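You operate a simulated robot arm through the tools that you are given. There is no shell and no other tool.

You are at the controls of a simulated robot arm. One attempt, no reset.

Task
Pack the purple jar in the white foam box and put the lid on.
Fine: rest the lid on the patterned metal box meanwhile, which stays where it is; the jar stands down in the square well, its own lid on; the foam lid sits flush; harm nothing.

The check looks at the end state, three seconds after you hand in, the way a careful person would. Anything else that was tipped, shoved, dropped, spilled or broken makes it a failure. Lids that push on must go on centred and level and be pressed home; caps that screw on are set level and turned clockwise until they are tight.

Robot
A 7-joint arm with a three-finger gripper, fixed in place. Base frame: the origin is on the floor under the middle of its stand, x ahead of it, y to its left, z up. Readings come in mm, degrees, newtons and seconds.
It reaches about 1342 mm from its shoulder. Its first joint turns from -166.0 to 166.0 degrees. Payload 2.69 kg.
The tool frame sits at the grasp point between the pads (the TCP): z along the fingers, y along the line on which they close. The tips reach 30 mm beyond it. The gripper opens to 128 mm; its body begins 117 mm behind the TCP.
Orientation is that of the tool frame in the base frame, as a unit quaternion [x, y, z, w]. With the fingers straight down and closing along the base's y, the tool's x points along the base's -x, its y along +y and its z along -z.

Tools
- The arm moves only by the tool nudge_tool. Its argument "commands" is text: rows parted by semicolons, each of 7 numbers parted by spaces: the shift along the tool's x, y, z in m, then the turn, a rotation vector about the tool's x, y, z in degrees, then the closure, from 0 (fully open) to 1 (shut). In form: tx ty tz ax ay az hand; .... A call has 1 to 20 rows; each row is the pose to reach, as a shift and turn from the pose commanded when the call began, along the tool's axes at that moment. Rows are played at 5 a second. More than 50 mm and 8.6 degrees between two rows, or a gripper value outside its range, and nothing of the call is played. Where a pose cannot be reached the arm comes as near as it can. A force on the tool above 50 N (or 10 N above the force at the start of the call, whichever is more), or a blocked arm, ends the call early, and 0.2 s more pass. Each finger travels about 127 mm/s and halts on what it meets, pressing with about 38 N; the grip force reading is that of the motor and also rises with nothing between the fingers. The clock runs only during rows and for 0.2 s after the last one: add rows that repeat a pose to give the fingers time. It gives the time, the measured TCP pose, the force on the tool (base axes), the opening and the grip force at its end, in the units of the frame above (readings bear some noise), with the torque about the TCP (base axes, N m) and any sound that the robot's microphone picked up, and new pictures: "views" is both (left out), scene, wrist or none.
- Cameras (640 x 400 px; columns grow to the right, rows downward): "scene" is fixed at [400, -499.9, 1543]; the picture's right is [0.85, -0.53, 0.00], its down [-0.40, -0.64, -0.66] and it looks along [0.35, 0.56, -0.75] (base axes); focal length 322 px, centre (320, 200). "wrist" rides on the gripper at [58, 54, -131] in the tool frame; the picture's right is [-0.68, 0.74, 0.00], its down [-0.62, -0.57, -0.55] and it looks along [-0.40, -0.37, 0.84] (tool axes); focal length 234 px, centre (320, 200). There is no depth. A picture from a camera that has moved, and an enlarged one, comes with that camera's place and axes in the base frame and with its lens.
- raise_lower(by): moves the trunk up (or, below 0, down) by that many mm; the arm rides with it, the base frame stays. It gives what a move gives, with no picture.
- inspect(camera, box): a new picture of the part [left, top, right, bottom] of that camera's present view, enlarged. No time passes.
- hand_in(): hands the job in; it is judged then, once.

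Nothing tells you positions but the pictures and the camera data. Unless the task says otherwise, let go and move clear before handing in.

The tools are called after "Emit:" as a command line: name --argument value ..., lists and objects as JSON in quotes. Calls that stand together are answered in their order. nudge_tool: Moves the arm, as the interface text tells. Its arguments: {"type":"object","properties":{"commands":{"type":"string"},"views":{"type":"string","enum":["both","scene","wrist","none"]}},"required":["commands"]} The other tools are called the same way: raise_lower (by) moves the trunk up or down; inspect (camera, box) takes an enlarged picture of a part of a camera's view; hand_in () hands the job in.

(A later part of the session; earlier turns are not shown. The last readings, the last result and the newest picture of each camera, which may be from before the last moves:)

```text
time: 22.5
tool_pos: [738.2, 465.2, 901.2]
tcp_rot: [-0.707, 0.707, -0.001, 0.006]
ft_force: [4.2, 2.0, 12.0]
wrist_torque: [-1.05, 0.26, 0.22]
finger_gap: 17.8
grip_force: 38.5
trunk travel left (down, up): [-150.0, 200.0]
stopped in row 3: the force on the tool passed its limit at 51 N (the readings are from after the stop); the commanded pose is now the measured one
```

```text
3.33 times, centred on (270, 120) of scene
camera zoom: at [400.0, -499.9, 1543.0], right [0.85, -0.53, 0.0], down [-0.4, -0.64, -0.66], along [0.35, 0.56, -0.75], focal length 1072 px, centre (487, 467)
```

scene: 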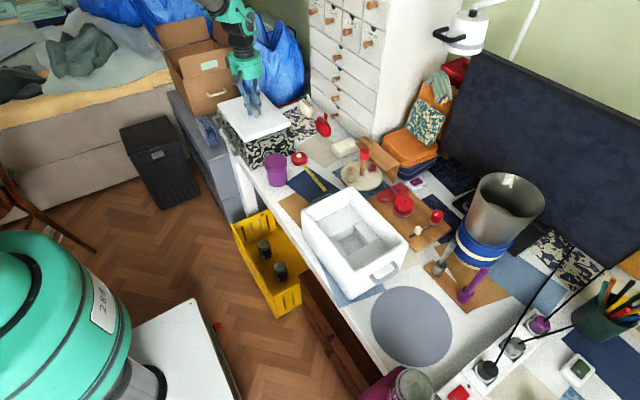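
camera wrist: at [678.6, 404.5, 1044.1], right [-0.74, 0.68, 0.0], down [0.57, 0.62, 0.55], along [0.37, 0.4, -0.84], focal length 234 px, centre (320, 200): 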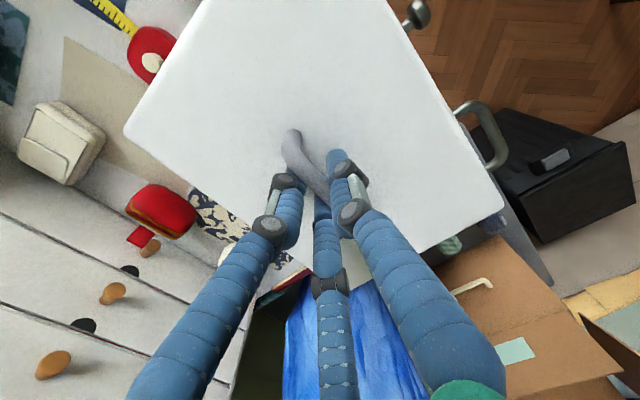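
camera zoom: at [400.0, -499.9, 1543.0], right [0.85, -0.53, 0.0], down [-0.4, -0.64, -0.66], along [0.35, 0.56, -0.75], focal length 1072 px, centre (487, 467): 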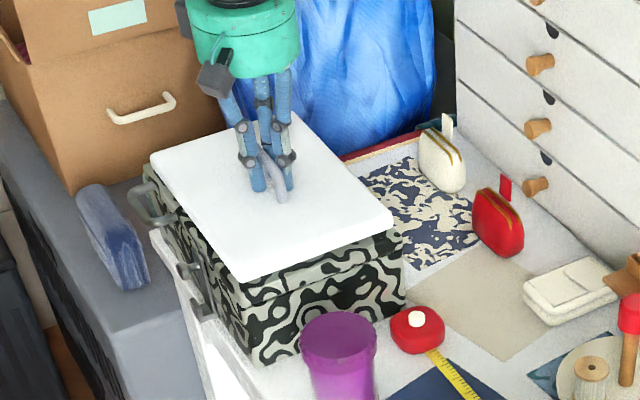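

Contact is at TCP z≈902 and the lid rests on the metal box. I'll open the fingers and rise straight up.

Emit:
nudge_tool --commands "0 0 0 0 0 0 0.8; 0 0 0 0 0 0 0.6; 0 0 0 0 0 0 0.35; 0 0 0 0 0 0 0.35; 0 0 0 0 0 0 0.35"

Emit:
inspect --camera "wrist" --box '[160, 60, 480, 260]'

```text
time: 23.7
tool_pos: [736.2, 464.1, 899.2]
tcp_rot: [0.707, -0.707, 0.0, -0.003]
ft_force: [-3.1, -2.5, 16.6]
wrist_torque: [-0.18, 0.05, 0.06]
finger_gap: 85.3
grip_force: 6.3
trunk travel left (down, up): [-150.0, 200.0]
camera wrist: at [680.4, 404.7, 1029.1], right [-0.74, 0.68, 0.0], down [0.56, 0.61, 0.55], along [0.38, 0.41, -0.83], focal length 234 px, centre (320, 200)
```

scene: 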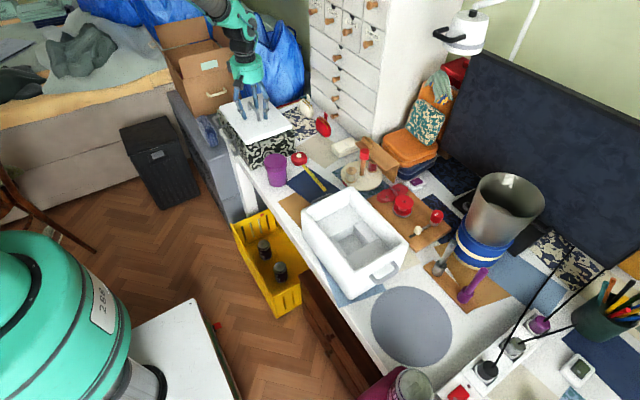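
wrist: 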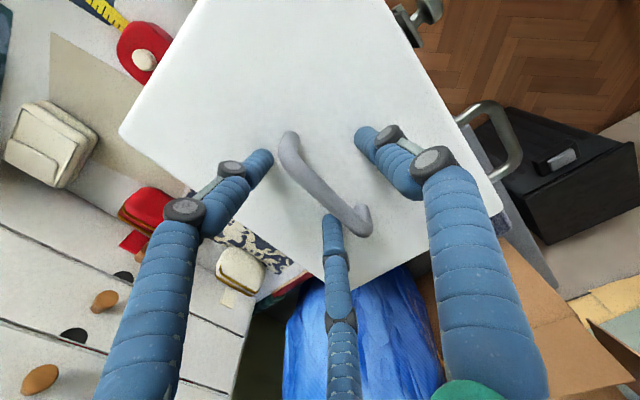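

```text
2.00 times, centred on (320, 160) of wrist
camera zoom: at [680.4, 404.7, 1029.1], right [-0.74, 0.68, 0.0], down [0.56, 0.61, 0.55], along [0.38, 0.41, -0.83], focal length 468 px, centre (320, 280)
```

zoom: 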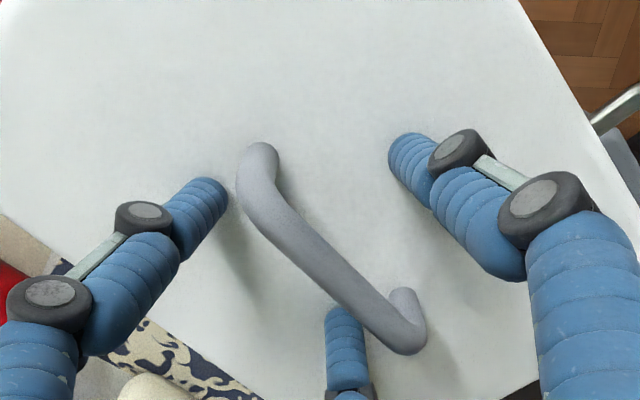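

The lid is released, but a fingertip is pressing lightly on it. I'll rise straight up.

Emit:
nudge_tool --commands "0 0 -0.005 0 0 0 0.35; 0 0 -0.02 0 0 0 0.35; 0 0 -0.05 0 0 0 0.35; 0 0 -0.09 0 0 0 0.35; 0 0 -0.13 0 0 0 0.35; 0 0 -0.13 0 0 0 0.35"

Emit:
inspect --camera "scene" --box '[200, 60, 340, 180]'

Emit:
inspect --camera "wrist" --box '[160, 60, 480, 260]'

```text
time: 25.1
tool_pos: [736.5, 462.8, 1029.6]
tcp_rot: [0.707, -0.707, 0.0, -0.004]
ft_force: [-0.8, 0.2, 0.1]
wrist_torque: [0.04, -0.02, 0.0]
finger_gap: 83.0
grip_force: 0.0
trunk travel left (down, up): [-150.0, 200.0]
camera wrist: at [681.3, 403.9, 1160.3], right [-0.74, 0.68, 0.0], down [0.56, 0.61, 0.55], along [0.38, 0.41, -0.83], focal length 234 px, centre (320, 200)
```

scene: 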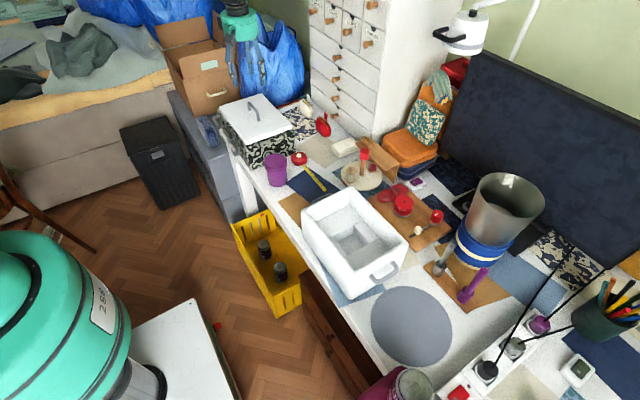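
wrist: 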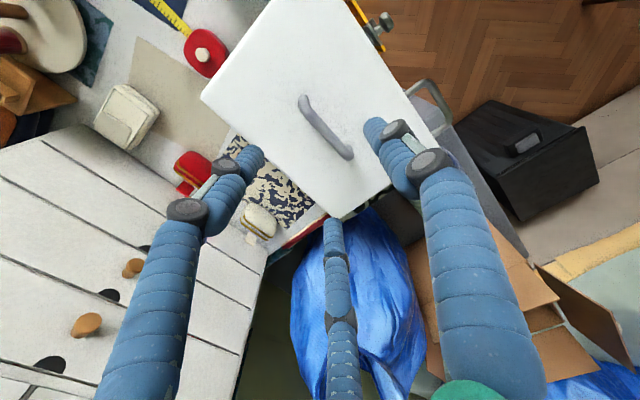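

```text
3.33 times, centred on (270, 120) of scene
camera zoom: at [400.0, -499.9, 1543.0], right [0.85, -0.53, 0.0], down [-0.4, -0.64, -0.66], along [0.35, 0.56, -0.75], focal length 1072 px, centre (487, 467)
```

zoom: 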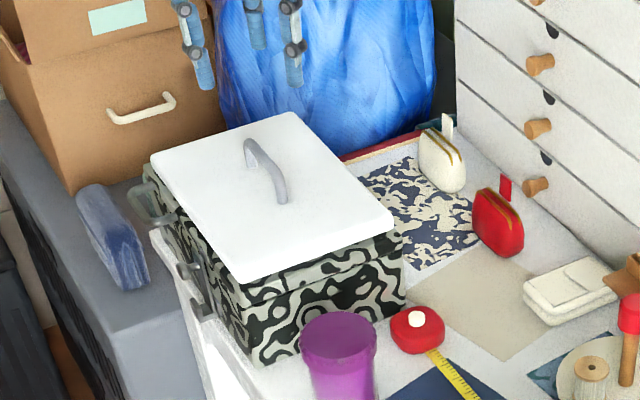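

```text
2.00 times, centred on (320, 160) of wrist
camera zoom: at [681.3, 403.9, 1160.3], right [-0.74, 0.68, 0.0], down [0.56, 0.61, 0.55], along [0.38, 0.41, -0.83], focal length 468 px, centre (320, 280)
```

zoom: 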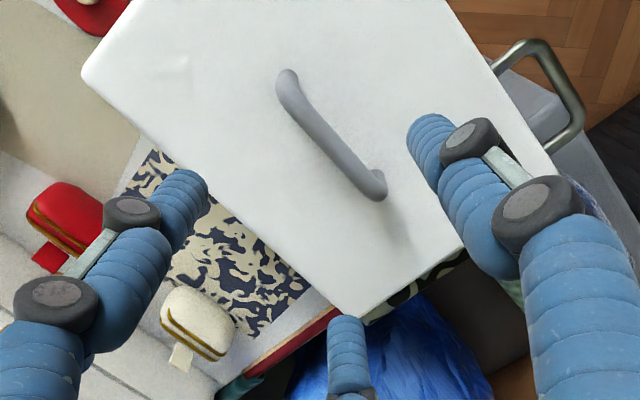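

The lid rests squarely on the metal box. Now I go and look into the open foam box to measure the square well, correcting a small wrist tilt on the way.

Emit:
nudge_tool --commands "0.04 0.001 -0.01 0 0 0 0.35; 0.08 0.002 -0.02 0 0 0 0.35; 0.122 0.004 -0.029 -0.1 0.1 0 0.35; 0.165 0.005 -0.029 -0.2 0.2 0 0.35; 0.208 0.006 -0.029 -0.32 0.32 0 0.35; 0.251 0.008 -0.029 -0.32 0.32 0 0.35; 0.294 0.009 -0.029 -0.32 0.32 0 0.35; 0.337 0.01 -0.029 -0.32 0.32 0 0.35; 0.38 0.012 -0.029 -0.32 0.32 0 0.35; 0.423 0.013 -0.029 -0.32 0.32 0 0.35; 0.466 0.014 -0.029 -0.32 0.32 0 0.35; 0.509 0.016 -0.029 -0.32 0.32 0 0.35; 0.552 0.017 -0.029 -0.32 0.32 0 0.35; 0.595 0.018 -0.029 -0.32 0.32 0 0.35; 0.595 0.018 -0.029 -0.32 0.32 0 0.35"

Emit:
inspect --camera "wrist" --box '[160, 20, 480, 220]'

Emit:
inspect --camera "scene" --box '[290, 170, 420, 300]'

```text
time: 28.3
tool_pos: [715.1, -132.0, 1055.3]
tcp_rot: [0.707, -0.707, 0.001, 0.001]
ft_force: [-0.2, -0.2, -0.3]
wrist_torque: [0.05, -0.02, -0.01]
finger_gap: 83.4
grip_force: 0.0
trunk travel left (down, up): [-150.0, 200.0]
camera wrist: at [659.9, -190.2, 1186.3], right [-0.74, 0.68, 0.0], down [0.57, 0.62, 0.55], along [0.37, 0.4, -0.84], focal length 234 px, centre (320, 200)
```

scene: 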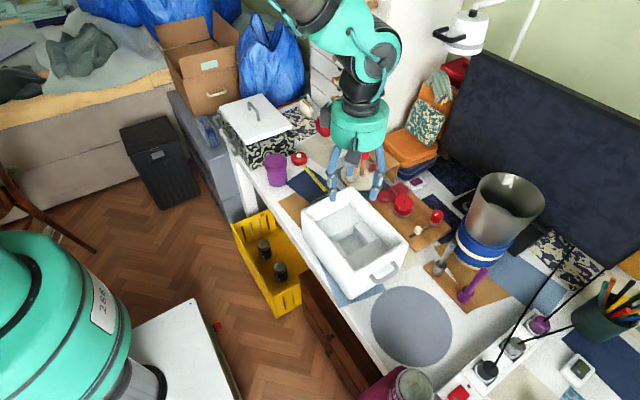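
wrist: 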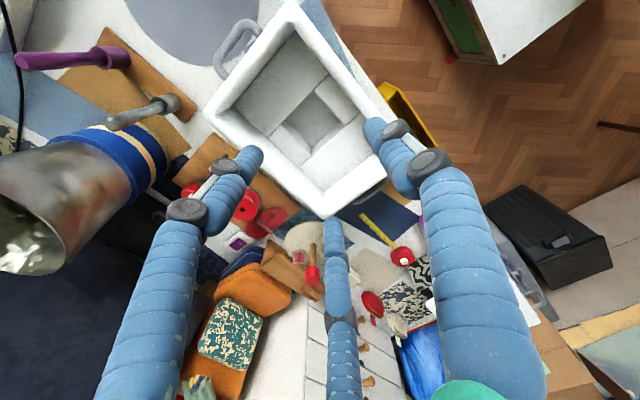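

```text
2.00 times, centred on (320, 120) of wrist
camera zoom: at [659.9, -190.2, 1186.3], right [-0.74, 0.68, 0.0], down [0.57, 0.62, 0.55], along [0.37, 0.4, -0.84], focal length 468 px, centre (320, 360)
```

zoom: 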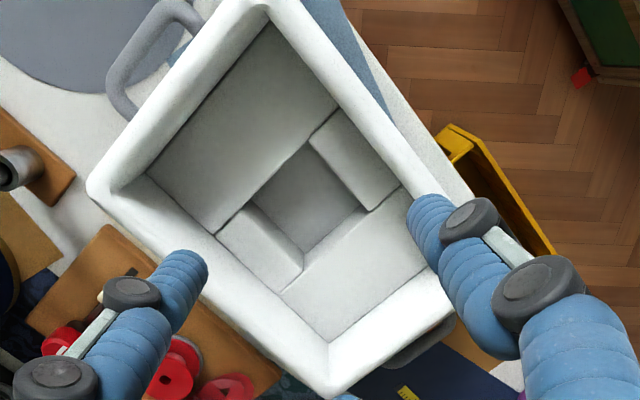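

```text
3.08 times, centred on (355, 235) of scene
camera zoom: at [400.0, -499.9, 1543.0], right [0.85, -0.53, 0.0], down [-0.4, -0.64, -0.66], along [0.35, 0.56, -0.75], focal length 990 px, centre (212, 92)
```

zoom: 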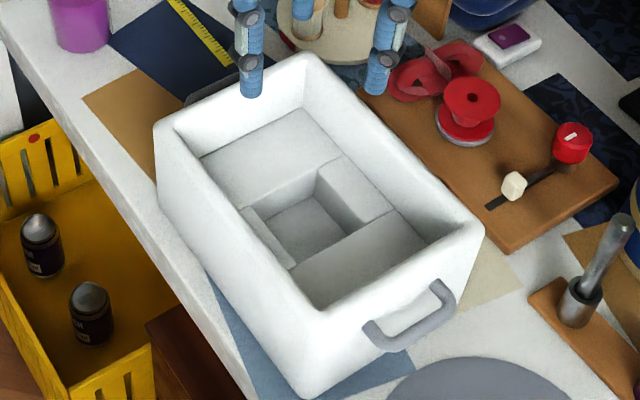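

Emit:
inspect --camera "wrist" --box '[250, 60, 390, 170]'

Emit:
inspect --camera "scene" --box '[330, 190, 420, 270]'

```text
3.64 times, centred on (320, 115) of wrist
camera zoom: at [659.9, -190.2, 1186.3], right [-0.74, 0.68, 0.0], down [0.57, 0.62, 0.55], along [0.37, 0.4, -0.84], focal length 852 px, centre (320, 509)
```

zoom: 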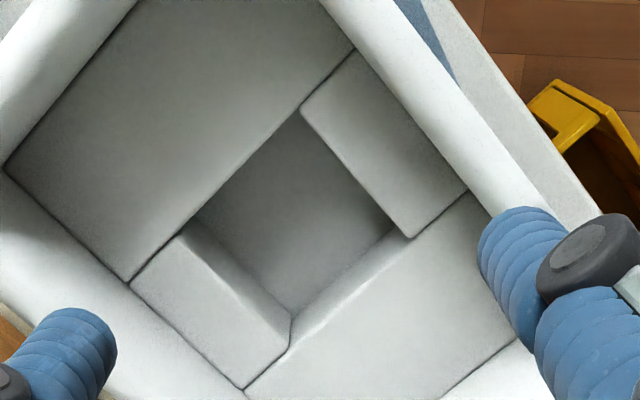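

```text
5.00 times, centred on (375, 230) of scene
camera zoom: at [400.0, -499.9, 1543.0], right [0.85, -0.53, 0.0], down [-0.4, -0.64, -0.66], along [0.35, 0.56, -0.75], focal length 1608 px, centre (45, 50)
```

zoom: 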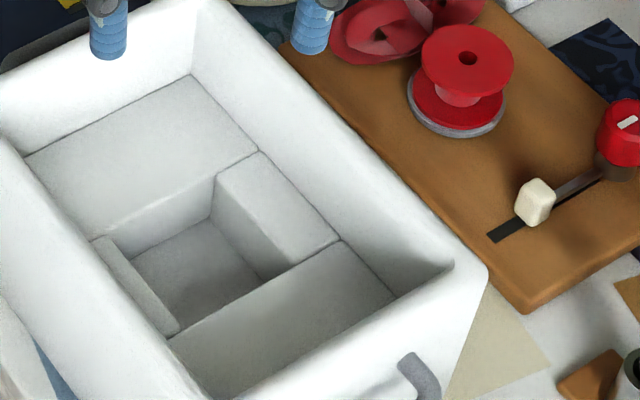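

The well is about 74 mm square, centred near [736, −121], and its block tops are at z≈806 inside a cavity that gives the fingers room. I'll go to the jar now for a close look before gripping.

Emit:
nudge_tool --commands "-0.042 0.002 0 0 0 0 0.2; -0.084 0.004 0 0 0 0 0.2; -0.126 0.006 0 0 0 0 0.2; -0.168 0.008 0.01 0 0 0 0.2; -0.21 0.01 0.03 0 0 0 0.2; -0.252 0.012 0.045 0 0 0 0.2; -0.294 0.014 0.06 0 0 0 0.2; -0.336 0.017 0.075 0 0 0 0.2; -0.377 0.02 0.085 0 0 0 0.2; -0.377 0.02 0.085 0 0 0 0.2"

Emit:
inspect --camera "wrist" --box '[200, 40, 440, 240]'

Emit:
inspect --camera "scene" --box '[230, 120, 330, 210]'

```text
time: 30.5
tool_pos: [699.7, 247.6, 968.5]
tcp_rot: [-0.707, 0.707, 0.0, -0.001]
ft_force: [0.1, -0.2, -0.6]
wrist_torque: [-0.08, 0.04, 0.0]
finger_gap: 102.2
grip_force: 0.1
trunk travel left (down, up): [-150.0, 200.0]
camera wrist: at [645.1, 188.8, 1099.8], right [-0.74, 0.68, 0.0], down [0.57, 0.62, 0.55], along [0.37, 0.4, -0.84], focal length 234 px, centre (320, 200)
```

scene: 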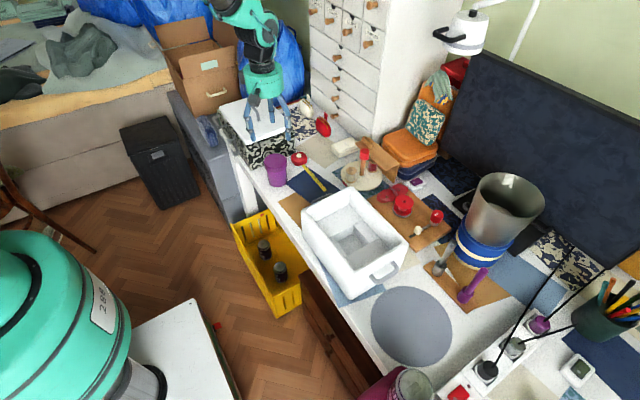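
wrist: 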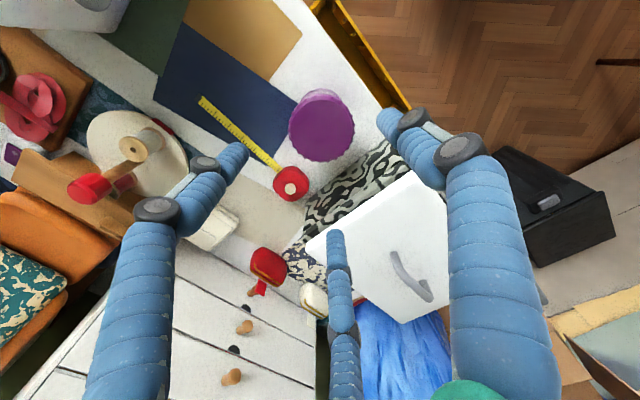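

```text
2.00 times, centred on (320, 140) of wrist
camera zoom: at [645.1, 188.8, 1099.8], right [-0.74, 0.68, 0.0], down [0.57, 0.62, 0.55], along [0.37, 0.4, -0.84], focal length 468 px, centre (320, 320)
```

zoom: 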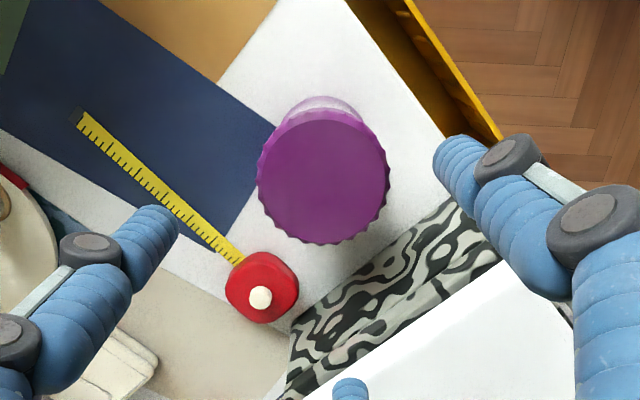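

```text
4.44 times, centred on (280, 165) of scene
camera zoom: at [400.0, -499.9, 1543.0], right [0.85, -0.53, 0.0], down [-0.4, -0.64, -0.66], along [0.35, 0.56, -0.75], focal length 1430 px, centre (498, 356)
```

zoom: 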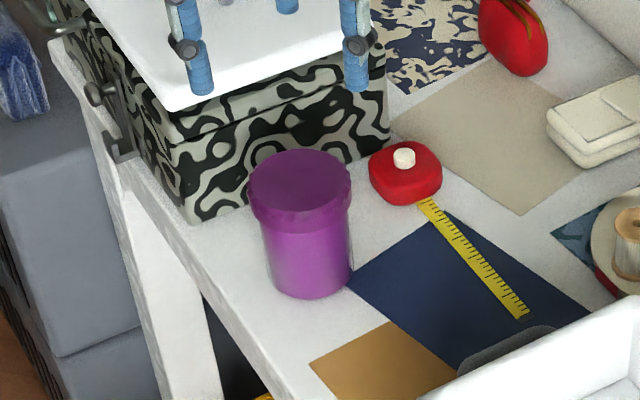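

The jar's lid is about 73 mm across over a body of about 64 mm, centred at about [694, 244]. I'll centre on it and stop with the tips just above its top to check.

Emit:
nudge_tool --commands "0.003 0.005 0.03 0 0 0 0.2; 0.003 0.005 0.06 0 0 0 0.2; 0.003 0.005 0.08 0 0 0 0.2; 0.003 0.005 0.08 0 0 0 0.2"

Emit:
inspect --camera "wrist" --box '[200, 40, 440, 240]'

Emit:
inspect --camera "scene" --box '[230, 120, 330, 210]'

```text
time: 31.5
tool_pos: [695.2, 242.4, 889.4]
tcp_rot: [-0.707, 0.707, -0.001, -0.001]
ft_force: [-0.4, -0.8, -0.2]
wrist_torque: [0.01, 0.03, -0.04]
finger_gap: 102.5
grip_force: 0.0
trunk travel left (down, up): [-150.0, 200.0]
camera wrist: at [639.7, 183.9, 1019.8], right [-0.74, 0.68, 0.0], down [0.57, 0.62, 0.55], along [0.37, 0.4, -0.84], focal length 234 px, centre (320, 200)
```

scene: 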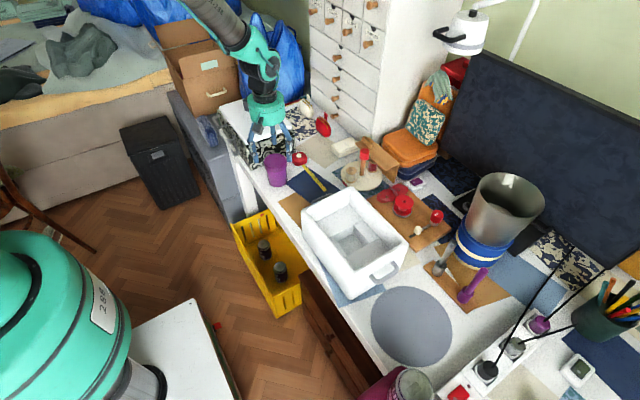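
wrist: 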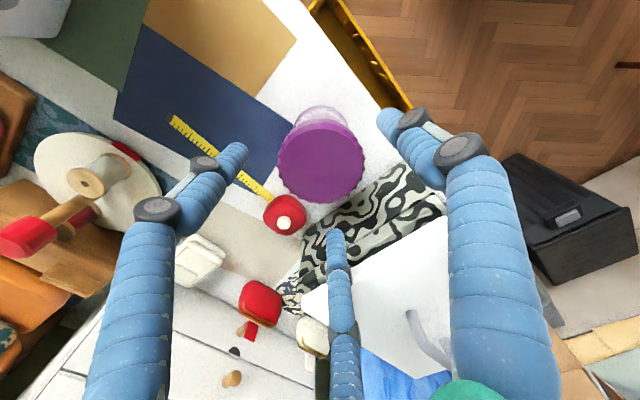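

```text
2.00 times, centred on (320, 140) of wrist
camera zoom: at [639.7, 183.9, 1019.8], right [-0.74, 0.68, 0.0], down [0.57, 0.62, 0.55], along [0.37, 0.4, -0.84], focal length 468 px, centre (320, 320)
```

zoom: 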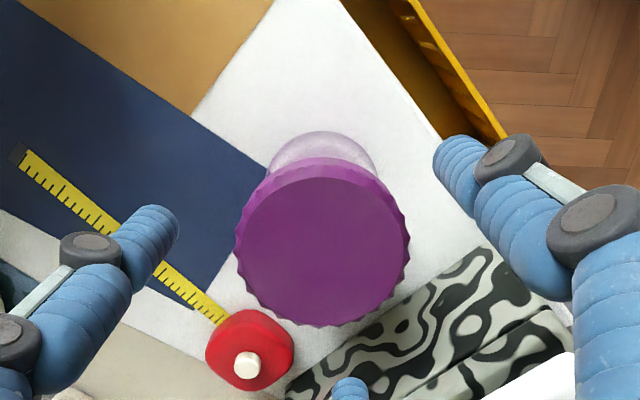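

```text
4.44 times, centred on (280, 165) of scene
camera zoom: at [400.0, -499.9, 1543.0], right [0.85, -0.53, 0.0], down [-0.4, -0.64, -0.66], along [0.35, 0.56, -0.75], focal length 1430 px, centre (498, 356)
```

zoom: 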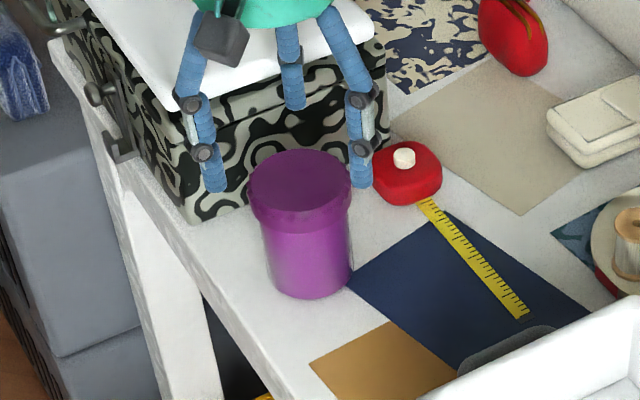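

Emit:
nudge_tool --commands "-0.002 -0.001 0.02 0 0 0 0.2; -0.002 -0.001 0.04 0 0 0 0.2; -0.002 -0.001 0.053 0 0 0 0.2; -0.002 -0.001 0.053 0 0 0 0.2"

Emit:
inspect --camera "wrist" --box '[200, 40, 440, 240]'

Emit:
inspect --camera "scene" --box '[230, 120, 330, 210]'

```text
time: 32.5
tool_pos: [694.3, 242.6, 837.3]
tcp_rot: [-0.707, 0.707, -0.001, -0.001]
ft_force: [-0.3, 0.8, -0.4]
wrist_torque: [0.02, 0.01, -0.01]
finger_gap: 102.3
grip_force: 0.1
trunk travel left (down, up): [-150.0, 200.0]
camera wrist: at [639.3, 184.4, 967.6], right [-0.74, 0.68, 0.0], down [0.57, 0.62, 0.55], along [0.37, 0.4, -0.84], focal length 234 px, centre (320, 200)
```

scene: 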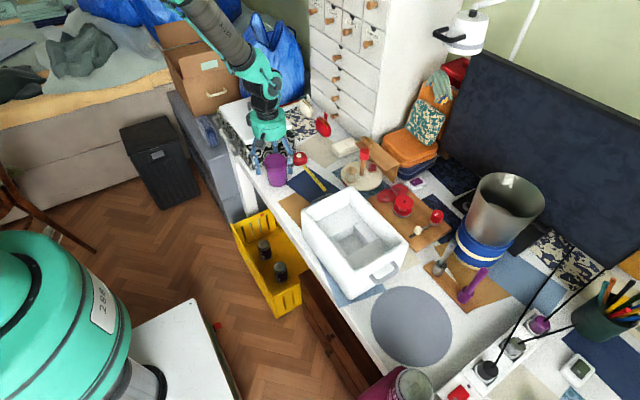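
wrist: 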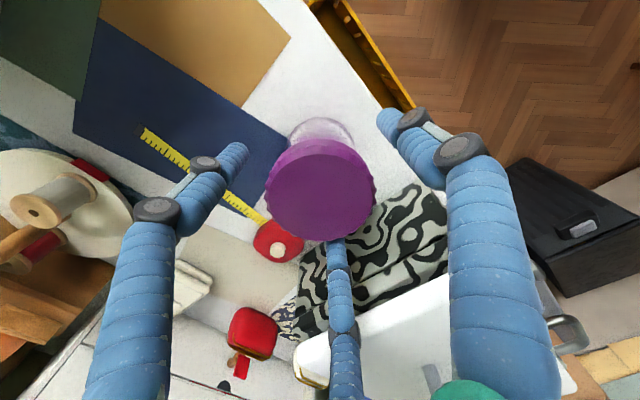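

```text
2.00 times, centred on (320, 140) of wrist
camera zoom: at [639.3, 184.4, 967.6], right [-0.74, 0.68, 0.0], down [0.57, 0.62, 0.55], along [0.37, 0.4, -0.84], focal length 468 px, centre (320, 320)
```

zoom: 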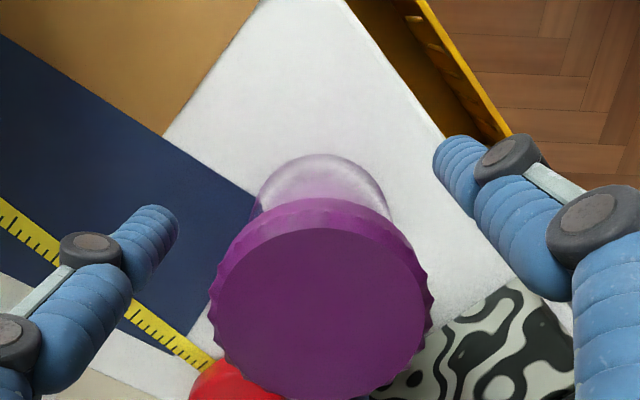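

```text
4.44 times, centred on (280, 165) of scene
camera zoom: at [400.0, -499.9, 1543.0], right [0.85, -0.53, 0.0], down [-0.4, -0.64, -0.66], along [0.35, 0.56, -0.75], focal length 1430 px, centre (498, 356)
```

zoom: 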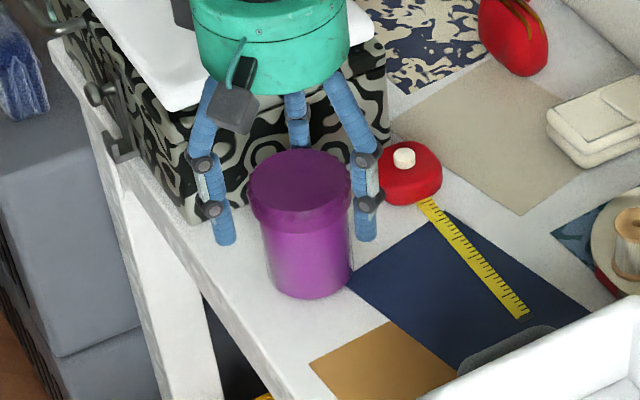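

The jar top is nearer z≈833. A small centring correction and 4 mm lower puts the pads on the lid skirt, then I close gently.

Emit:
nudge_tool --commands "-0.003 -0.002 0.004 0 0 0 0.2; -0.003 -0.002 0.004 0 0 0 0.3; -0.003 -0.002 0.004 0 0 0 0.36; -0.003 -0.002 0.004 0 0 0 0.4; -0.003 -0.002 0.004 0 0 0 0.45; -0.003 -0.002 0.004 0 0 0 0.5; -0.003 -0.002 0.004 0 0 0 0.6; -0.003 -0.002 0.004 0 0 0 0.6"

Emit:
inspect --camera "wrist" --box '[200, 40, 440, 240]'

Emit:
inspect --camera "scene" --box '[230, 120, 330, 210]'

```text
time: 34.3
tool_pos: [694.5, 246.3, 832.2]
tcp_rot: [0.707, -0.707, 0.001, 0.001]
ft_force: [2.4, 0.1, 2.3]
wrist_torque: [-0.03, -0.08, 0.01]
finger_gap: 72.3
grip_force: 38.2
trunk travel left (down, up): [-150.0, 200.0]
camera wrist: at [640.5, 187.7, 963.1], right [-0.74, 0.68, 0.0], down [0.57, 0.62, 0.55], along [0.37, 0.4, -0.84], focal length 234 px, centre (320, 200)
```

scene: 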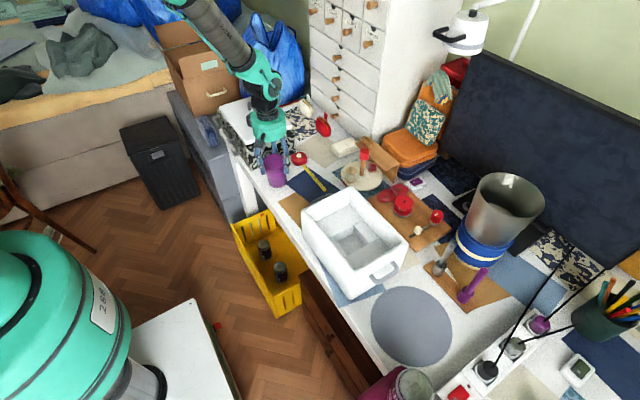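
wrist: 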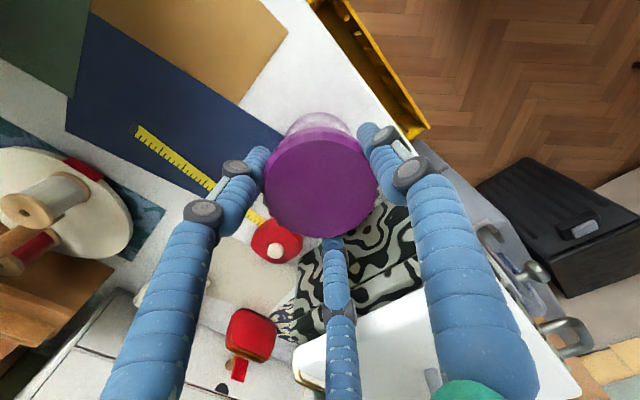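

```text
2.00 times, centred on (320, 140) of wrist
camera zoom: at [640.5, 187.7, 963.1], right [-0.74, 0.68, 0.0], down [0.57, 0.62, 0.55], along [0.37, 0.4, -0.84], focal length 468 px, centre (320, 320)
```

zoom: 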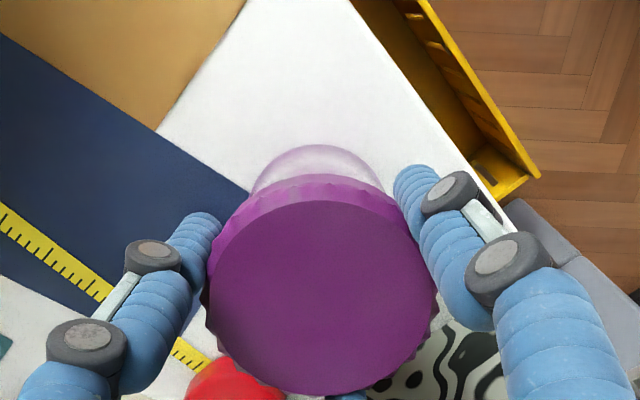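

```text
4.44 times, centred on (280, 165) of scene
camera zoom: at [400.0, -499.9, 1543.0], right [0.85, -0.53, 0.0], down [-0.4, -0.64, -0.66], along [0.35, 0.56, -0.75], focal length 1430 px, centre (498, 356)
```

zoom: 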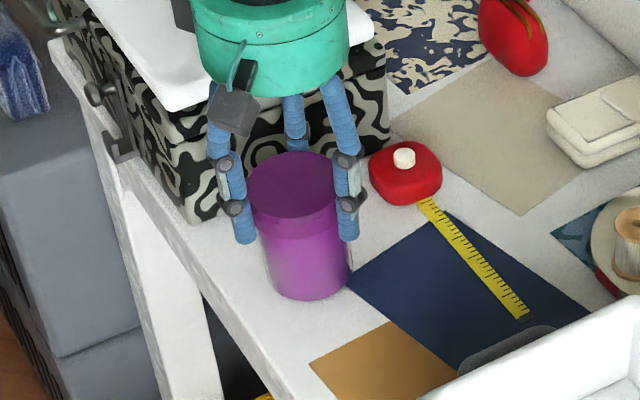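

The jar is gripped at a 72 mm gap. I lift slowly and check that the body comes along with its lid.

Emit:
nudge_tool --commands "0 0 -0.003 0 0 0 0.7; 0 0 -0.006 0 0 0 0.7; 0 0 -0.01 0 0 0 0.7; 0 0 -0.015 0 0 0 0.7; 0 0 -0.015 0 0 0 0.7"

Emit:
inspect --camera "scene" --box '[230, 120, 330, 210]'

Emit:
inspect --camera "wrist" --box '[200, 40, 440, 240]'

```text
time: 35.5
tool_pos: [694.7, 245.6, 848.1]
tcp_rot: [0.707, -0.707, 0.001, 0.001]
ft_force: [-0.7, -0.4, -2.3]
wrist_torque: [0.02, -0.02, -0.01]
finger_gap: 72.4
grip_force: 38.1
trunk travel left (down, up): [-150.0, 200.0]
camera wrist: at [640.4, 188.1, 978.5], right [-0.74, 0.68, 0.0], down [0.57, 0.62, 0.55], along [0.37, 0.4, -0.84], focal length 234 px, centre (320, 200)
```

scene: 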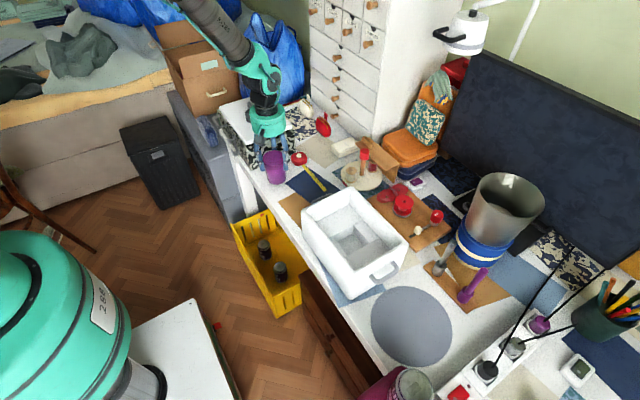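
wrist: 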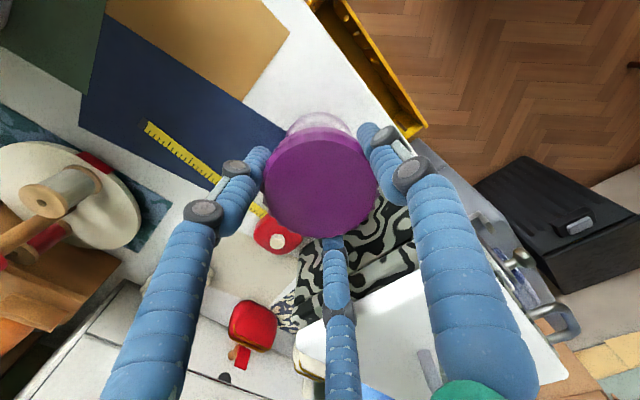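

```text
4.44 times, centred on (280, 165) of scene
camera zoom: at [400.0, -499.9, 1543.0], right [0.85, -0.53, 0.0], down [-0.4, -0.64, -0.66], along [0.35, 0.56, -0.75], focal length 1430 px, centre (498, 356)
```

zoom: 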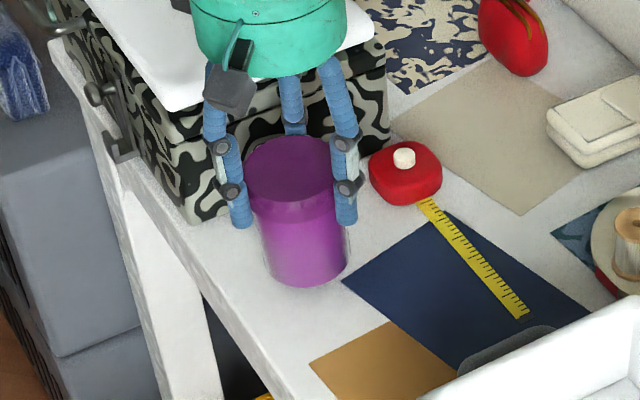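

```text
2.00 times, centred on (320, 140) of wrist
camera zoom: at [640.4, 188.1, 978.5], right [-0.74, 0.68, 0.0], down [0.57, 0.62, 0.55], along [0.37, 0.4, -0.84], focal length 468 px, centre (320, 320)
```

zoom: 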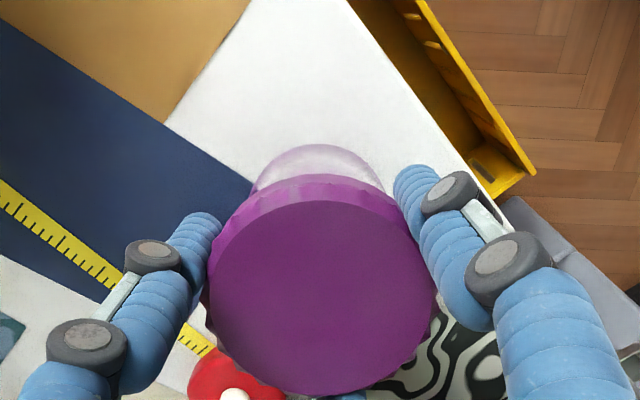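

The whole jar came up with its lid on, weighing about 0.23 kg. I'll raise it well clear and carry it above the well.

Emit:
nudge_tool --commands "0 0 -0.03 0 0 0 0.7; 0 0 -0.07 0 0 0 0.7; 0 0 -0.11 0 0 0 0.7; 0 0 -0.152 0 0 0 0.7; 0.037 -0.004 -0.152 0 0 0 0.7; 0.074 -0.008 -0.152 0 0 0 0.7; 0.111 -0.012 -0.152 0 0 0 0.7; 0.148 -0.016 -0.152 0 0 0 0.7; 0.185 -0.02 -0.152 0 0 0 0.7; 0.222 -0.024 -0.152 0 0 0 0.7; 0.259 -0.028 -0.152 0 0 0 0.7; 0.296 -0.032 -0.152 0 0 0 0.7; 0.333 -0.036 -0.152 0 0 0 0.7; 0.367 -0.041 -0.152 0 0 0 0.7; 0.367 -0.041 -0.152 0 0 0 0.7"

Emit:
inspect --camera "wrist" --box '[160, 20, 480, 220]'

Emit:
inspect --camera "scene" --box '[290, 150, 420, 280]'

```text
time: 38.7
tool_pos: [732.7, -121.3, 997.8]
tcp_rot: [-0.707, 0.707, -0.001, -0.001]
ft_force: [-0.1, -0.5, -3.5]
wrist_torque: [0.04, 0.02, 0.02]
finger_gap: 72.0
grip_force: 37.9
trunk travel left (down, up): [-150.0, 200.0]
camera wrist: at [678.6, -180.2, 1128.0], right [-0.74, 0.68, 0.0], down [0.57, 0.62, 0.55], along [0.37, 0.4, -0.84], focal length 234 px, centre (320, 200)
```

scene: 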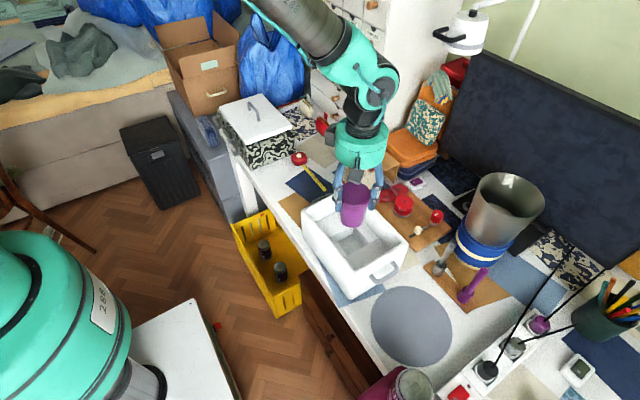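
wrist: 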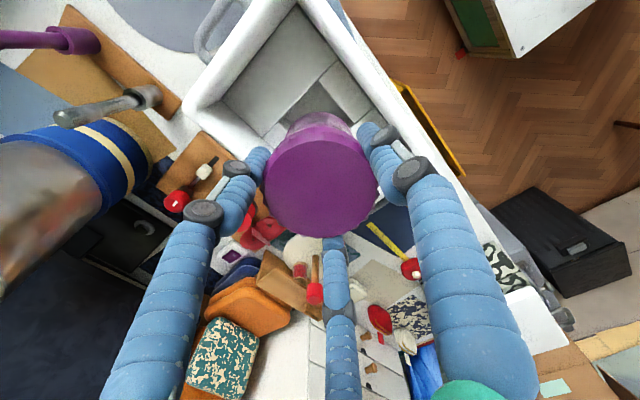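

```text
2.00 times, centred on (320, 120) of wrist
camera zoom: at [678.6, -180.2, 1128.0], right [-0.74, 0.68, 0.0], down [0.57, 0.62, 0.55], along [0.37, 0.4, -0.84], focal length 468 px, centre (320, 360)
```

zoom: 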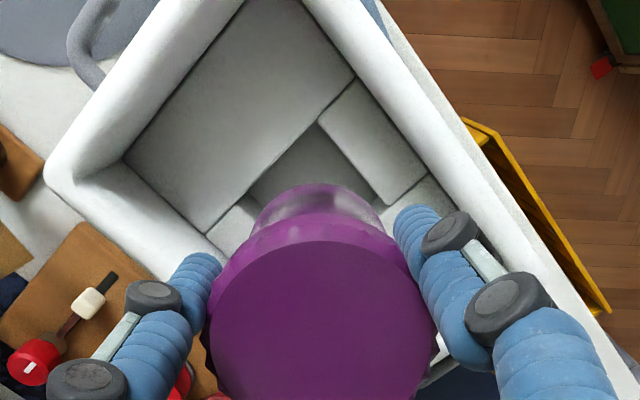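

```text
3.08 times, centred on (355, 215) of scene
camera zoom: at [400.0, -499.9, 1543.0], right [0.85, -0.53, 0.0], down [-0.4, -0.64, -0.66], along [0.35, 0.56, -0.75], focal length 990 px, centre (212, 154)
```

zoom: 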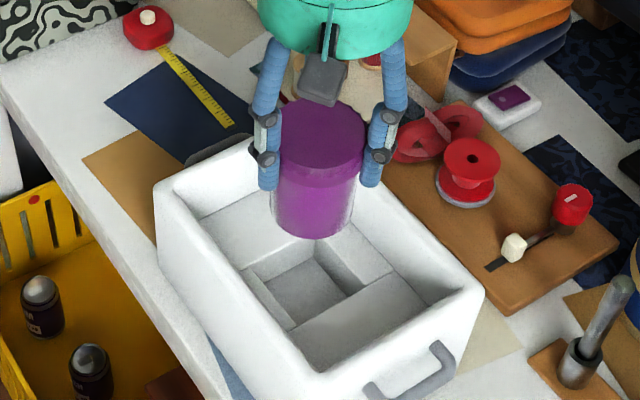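

Emit:
inspect --camera "scene" --box '[340, 200, 420, 270]'

Emit:
inspect --camera "wrist" --box '[240, 60, 380, 150]'

```text
5.71 times, centred on (380, 235) of scene
camera zoom: at [400.0, -499.9, 1543.0], right [0.85, -0.53, 0.0], down [-0.4, -0.64, -0.66], along [0.35, 0.56, -0.75], focal length 1838 px, centre (-23, 0)
```

zoom: 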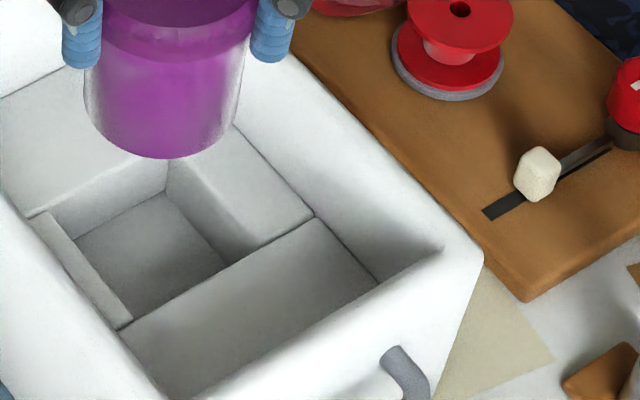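

```text
4.44 times, centred on (310, 105) of wrist
camera zoom: at [678.6, -180.2, 1128.0], right [-0.74, 0.68, 0.0], down [0.57, 0.62, 0.55], along [0.37, 0.4, -0.84], focal length 1041 px, centre (364, 622)
```

zoom: 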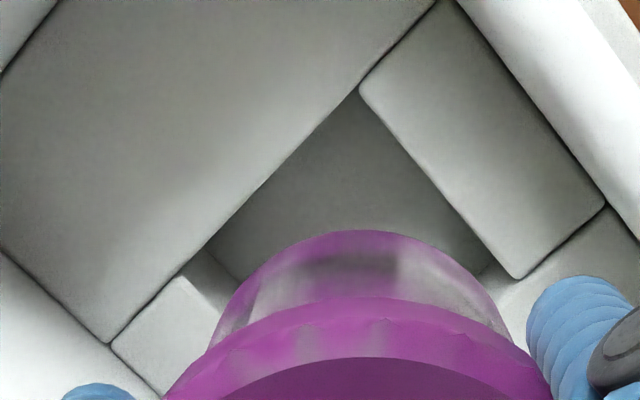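

By both cameras the well is centred near [736.5, −121.5] and about 69 mm wide, and the jar body is about 63 mm. I'll correct by about 4 mm in x and lower until the jar bottom is just above the blocks, then compare directly.

Emit:
nudge_tool --commands "-0.001 -0.004 0.02 0 0 0 0.7; -0.001 -0.004 0.045 0 0 0 0.7; -0.001 -0.004 0.068 0 0 0 0.7; -0.001 -0.004 0.085 0 0 0 0.7; -0.001 -0.004 0.085 0 0 0 0.7"

Emit:
inspect --camera "scene" --box '[320, 180, 420, 270]'

Emit:
inspect --camera "wrist" --box '[220, 40, 420, 180]'

```text
time: 39.9
tool_pos: [738.0, -118.7, 915.4]
tcp_rot: [0.708, -0.707, 0.0, 0.001]
ft_force: [0.3, 0.1, -3.1]
wrist_torque: [0.0, 0.03, 0.0]
finger_gap: 72.0
grip_force: 38.2
trunk travel left (down, up): [-150.0, 200.0]
camera wrist: at [683.8, -176.7, 1045.5], right [-0.74, 0.68, 0.0], down [0.57, 0.62, 0.55], along [0.37, 0.4, -0.84], focal length 234 px, centre (320, 200)
```

scene: 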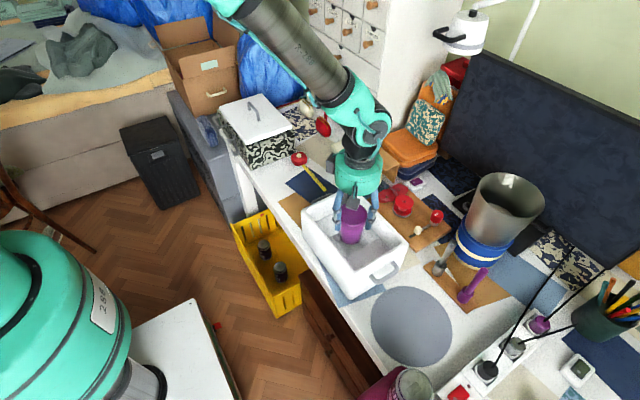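
wrist: 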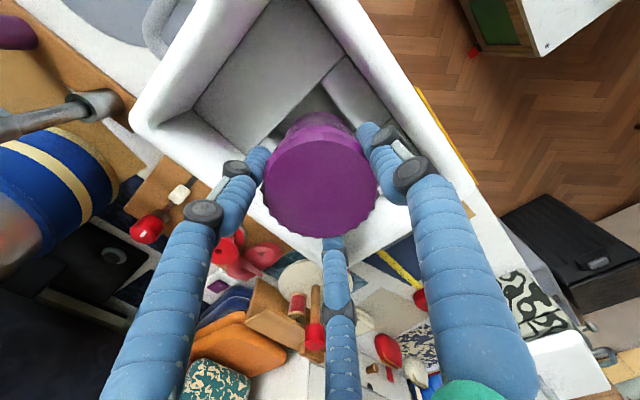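

```text
4.44 times, centred on (370, 225) of scene
camera zoom: at [400.0, -499.9, 1543.0], right [0.85, -0.53, 0.0], down [-0.4, -0.64, -0.66], along [0.35, 0.56, -0.75], focal length 1430 px, centre (98, 89)
```

zoom: 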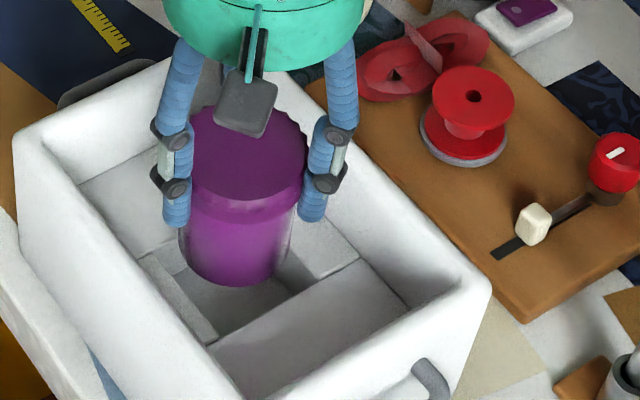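

```text
2.86 times, centred on (320, 110) of wrist
camera zoom: at [683.8, -176.7, 1045.5], right [-0.74, 0.68, 0.0], down [0.57, 0.62, 0.55], along [0.37, 0.4, -0.84], focal length 669 px, centre (320, 457)
```

zoom: 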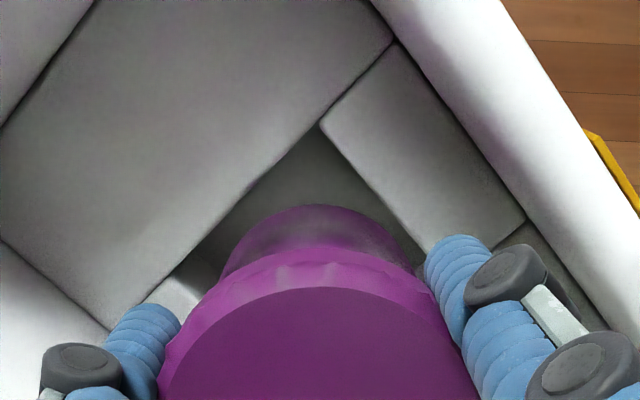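

Both cameras put the jar within 2–3 mm of the well centre. I'll correct about 2 mm toward −y and lower until the jar bottom is near the block tops.

Emit:
nudge_tool --commands "0.002 0 0.007 0 0 0 0.7; 0.002 0 0.014 0 0 0 0.7; 0.002 0 0.02 0 0 0 0.7; 0.002 0 0.02 0 0 0 0.7"

Emit:
inspect --camera "scene" --box '[320, 180, 420, 270]'

Emit:
inspect --camera "wrist" --box '[220, 40, 420, 180]'

```text
time: 40.9
tool_pos: [739.0, -120.0, 895.5]
tcp_rot: [0.707, -0.707, 0.001, 0.001]
ft_force: [0.5, -0.4, -3.1]
wrist_torque: [-0.03, 0.05, -0.02]
finger_gap: 72.0
grip_force: 37.5
trunk travel left (down, up): [-150.0, 200.0]
camera wrist: at [684.1, -179.4, 1026.8], right [-0.74, 0.68, 0.0], down [0.57, 0.62, 0.55], along [0.37, 0.4, -0.84], focal length 234 px, centre (320, 200)
```

scene: 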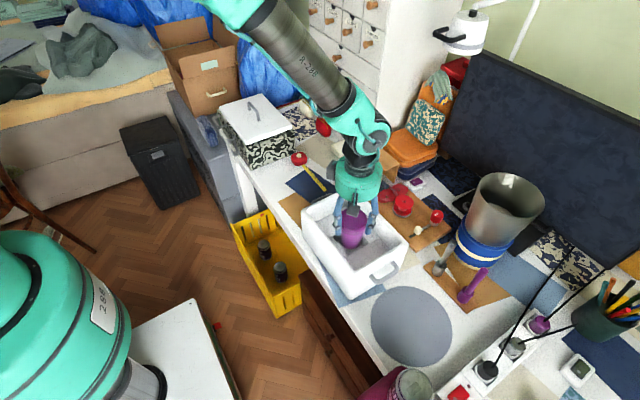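
wrist: 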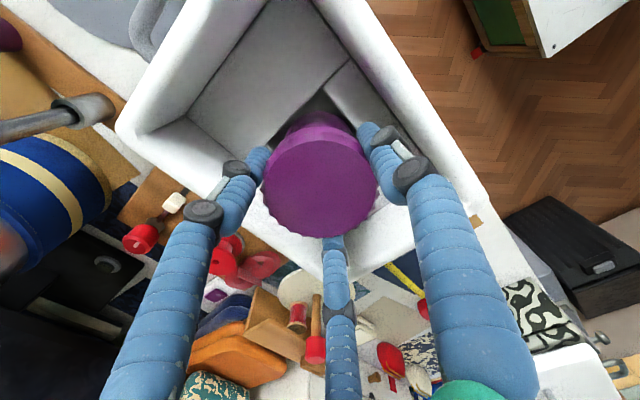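

```text
4.44 times, centred on (370, 225) of scene
camera zoom: at [400.0, -499.9, 1543.0], right [0.85, -0.53, 0.0], down [-0.4, -0.64, -0.66], along [0.35, 0.56, -0.75], focal length 1430 px, centre (98, 89)
```

zoom: 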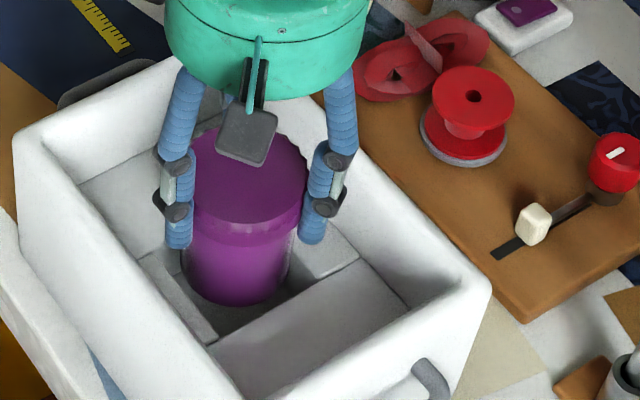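

```text
2.86 times, centred on (320, 110) of wrist
camera zoom: at [684.1, -179.4, 1026.8], right [-0.74, 0.68, 0.0], down [0.57, 0.62, 0.55], along [0.37, 0.4, -0.84], focal length 669 px, centre (320, 457)
```

zoom: 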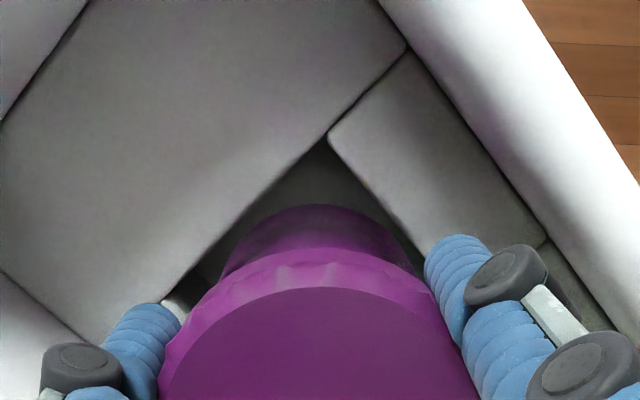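

Emit:
inspect --camera "wrist" --box '[260, 70, 380, 150]'

Emit:
inspect --camera "scene" --box '[345, 215, 395, 260]'

```text
5.00 times, centred on (320, 110) of wrist
camera zoom: at [684.1, -179.4, 1026.8], right [-0.74, 0.68, 0.0], down [0.57, 0.62, 0.55], along [0.37, 0.4, -0.84], focal length 1171 px, centre (320, 650)
```

zoom: 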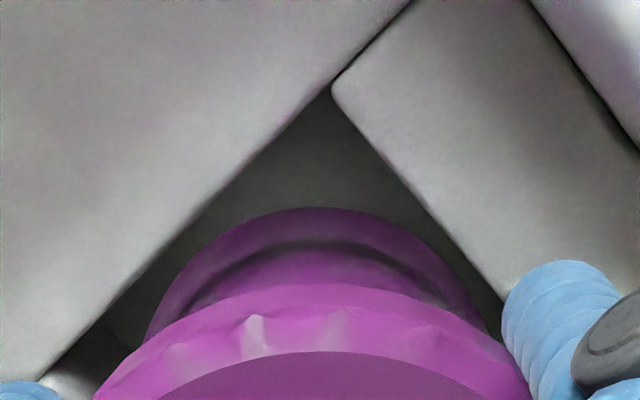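

```text
8.89 times, centred on (370, 238) of scene
camera zoom: at [400.0, -499.9, 1543.0], right [0.85, -0.53, 0.0], down [-0.4, -0.64, -0.66], along [0.35, 0.56, -0.75], focal length 2859 px, centre (-124, -133)
```

zoom: 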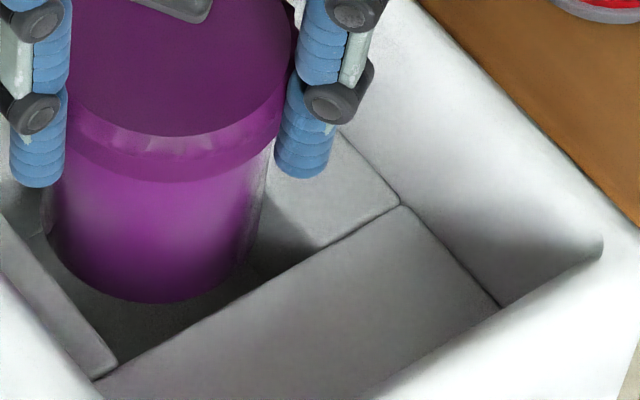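

The gaps to the two visible well walls look equal (about 4 mm each). I'll continue down in small steps, checking force each time.

Emit:
nudge_tool --commands "0 0 0.004 0 0 0 0.7; 0 0 0.008 0 0 0 0.7; 0 0 0.008 0 0 0 0.7" --views "none"

Emit:
inspect --camera "scene" --box '[320, 180, 420, 270]'

Emit:
inspect --camera "wrist" --box '[260, 70, 380, 150]'

```text
time: 41.7
tool_pos: [738.5, -120.7, 887.9]
tcp_rot: [0.708, -0.707, 0.0, 0.001]
ft_force: [-0.1, -0.4, -2.8]
wrist_torque: [-0.01, -0.01, 0.01]
finger_gap: 72.2
grip_force: 37.9
trunk travel left (down, up): [-150.0, 200.0]
```

```text
4.44 times, centred on (370, 225) of scene
camera zoom: at [400.0, -499.9, 1543.0], right [0.85, -0.53, 0.0], down [-0.4, -0.64, -0.66], along [0.35, 0.56, -0.75], focal length 1430 px, centre (98, 89)
```

zoom: 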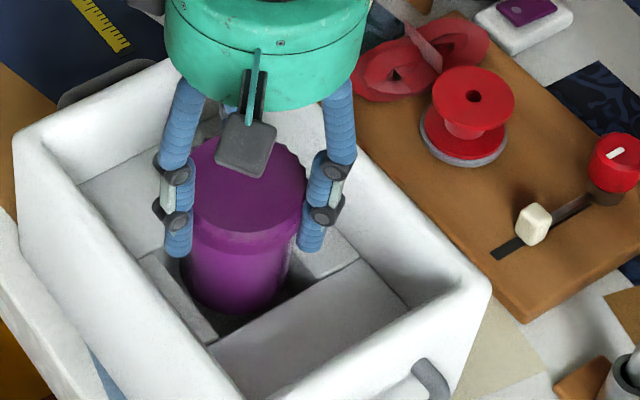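

```text
5.00 times, centred on (320, 110) of wrist
camera zoom: at [684.3, -179.6, 1018.6], right [-0.74, 0.68, 0.0], down [0.57, 0.62, 0.55], along [0.37, 0.4, -0.84], focal length 1171 px, centre (320, 650)
```

zoom: 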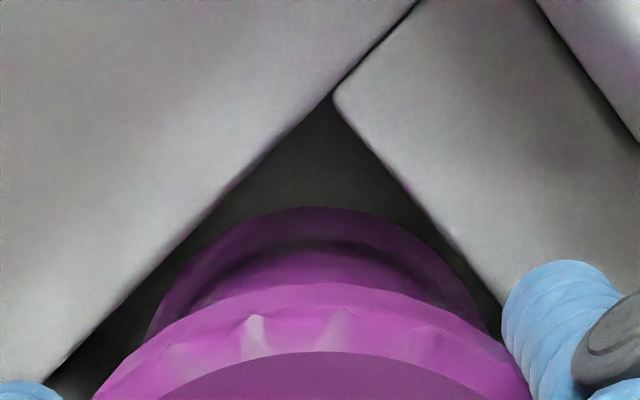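

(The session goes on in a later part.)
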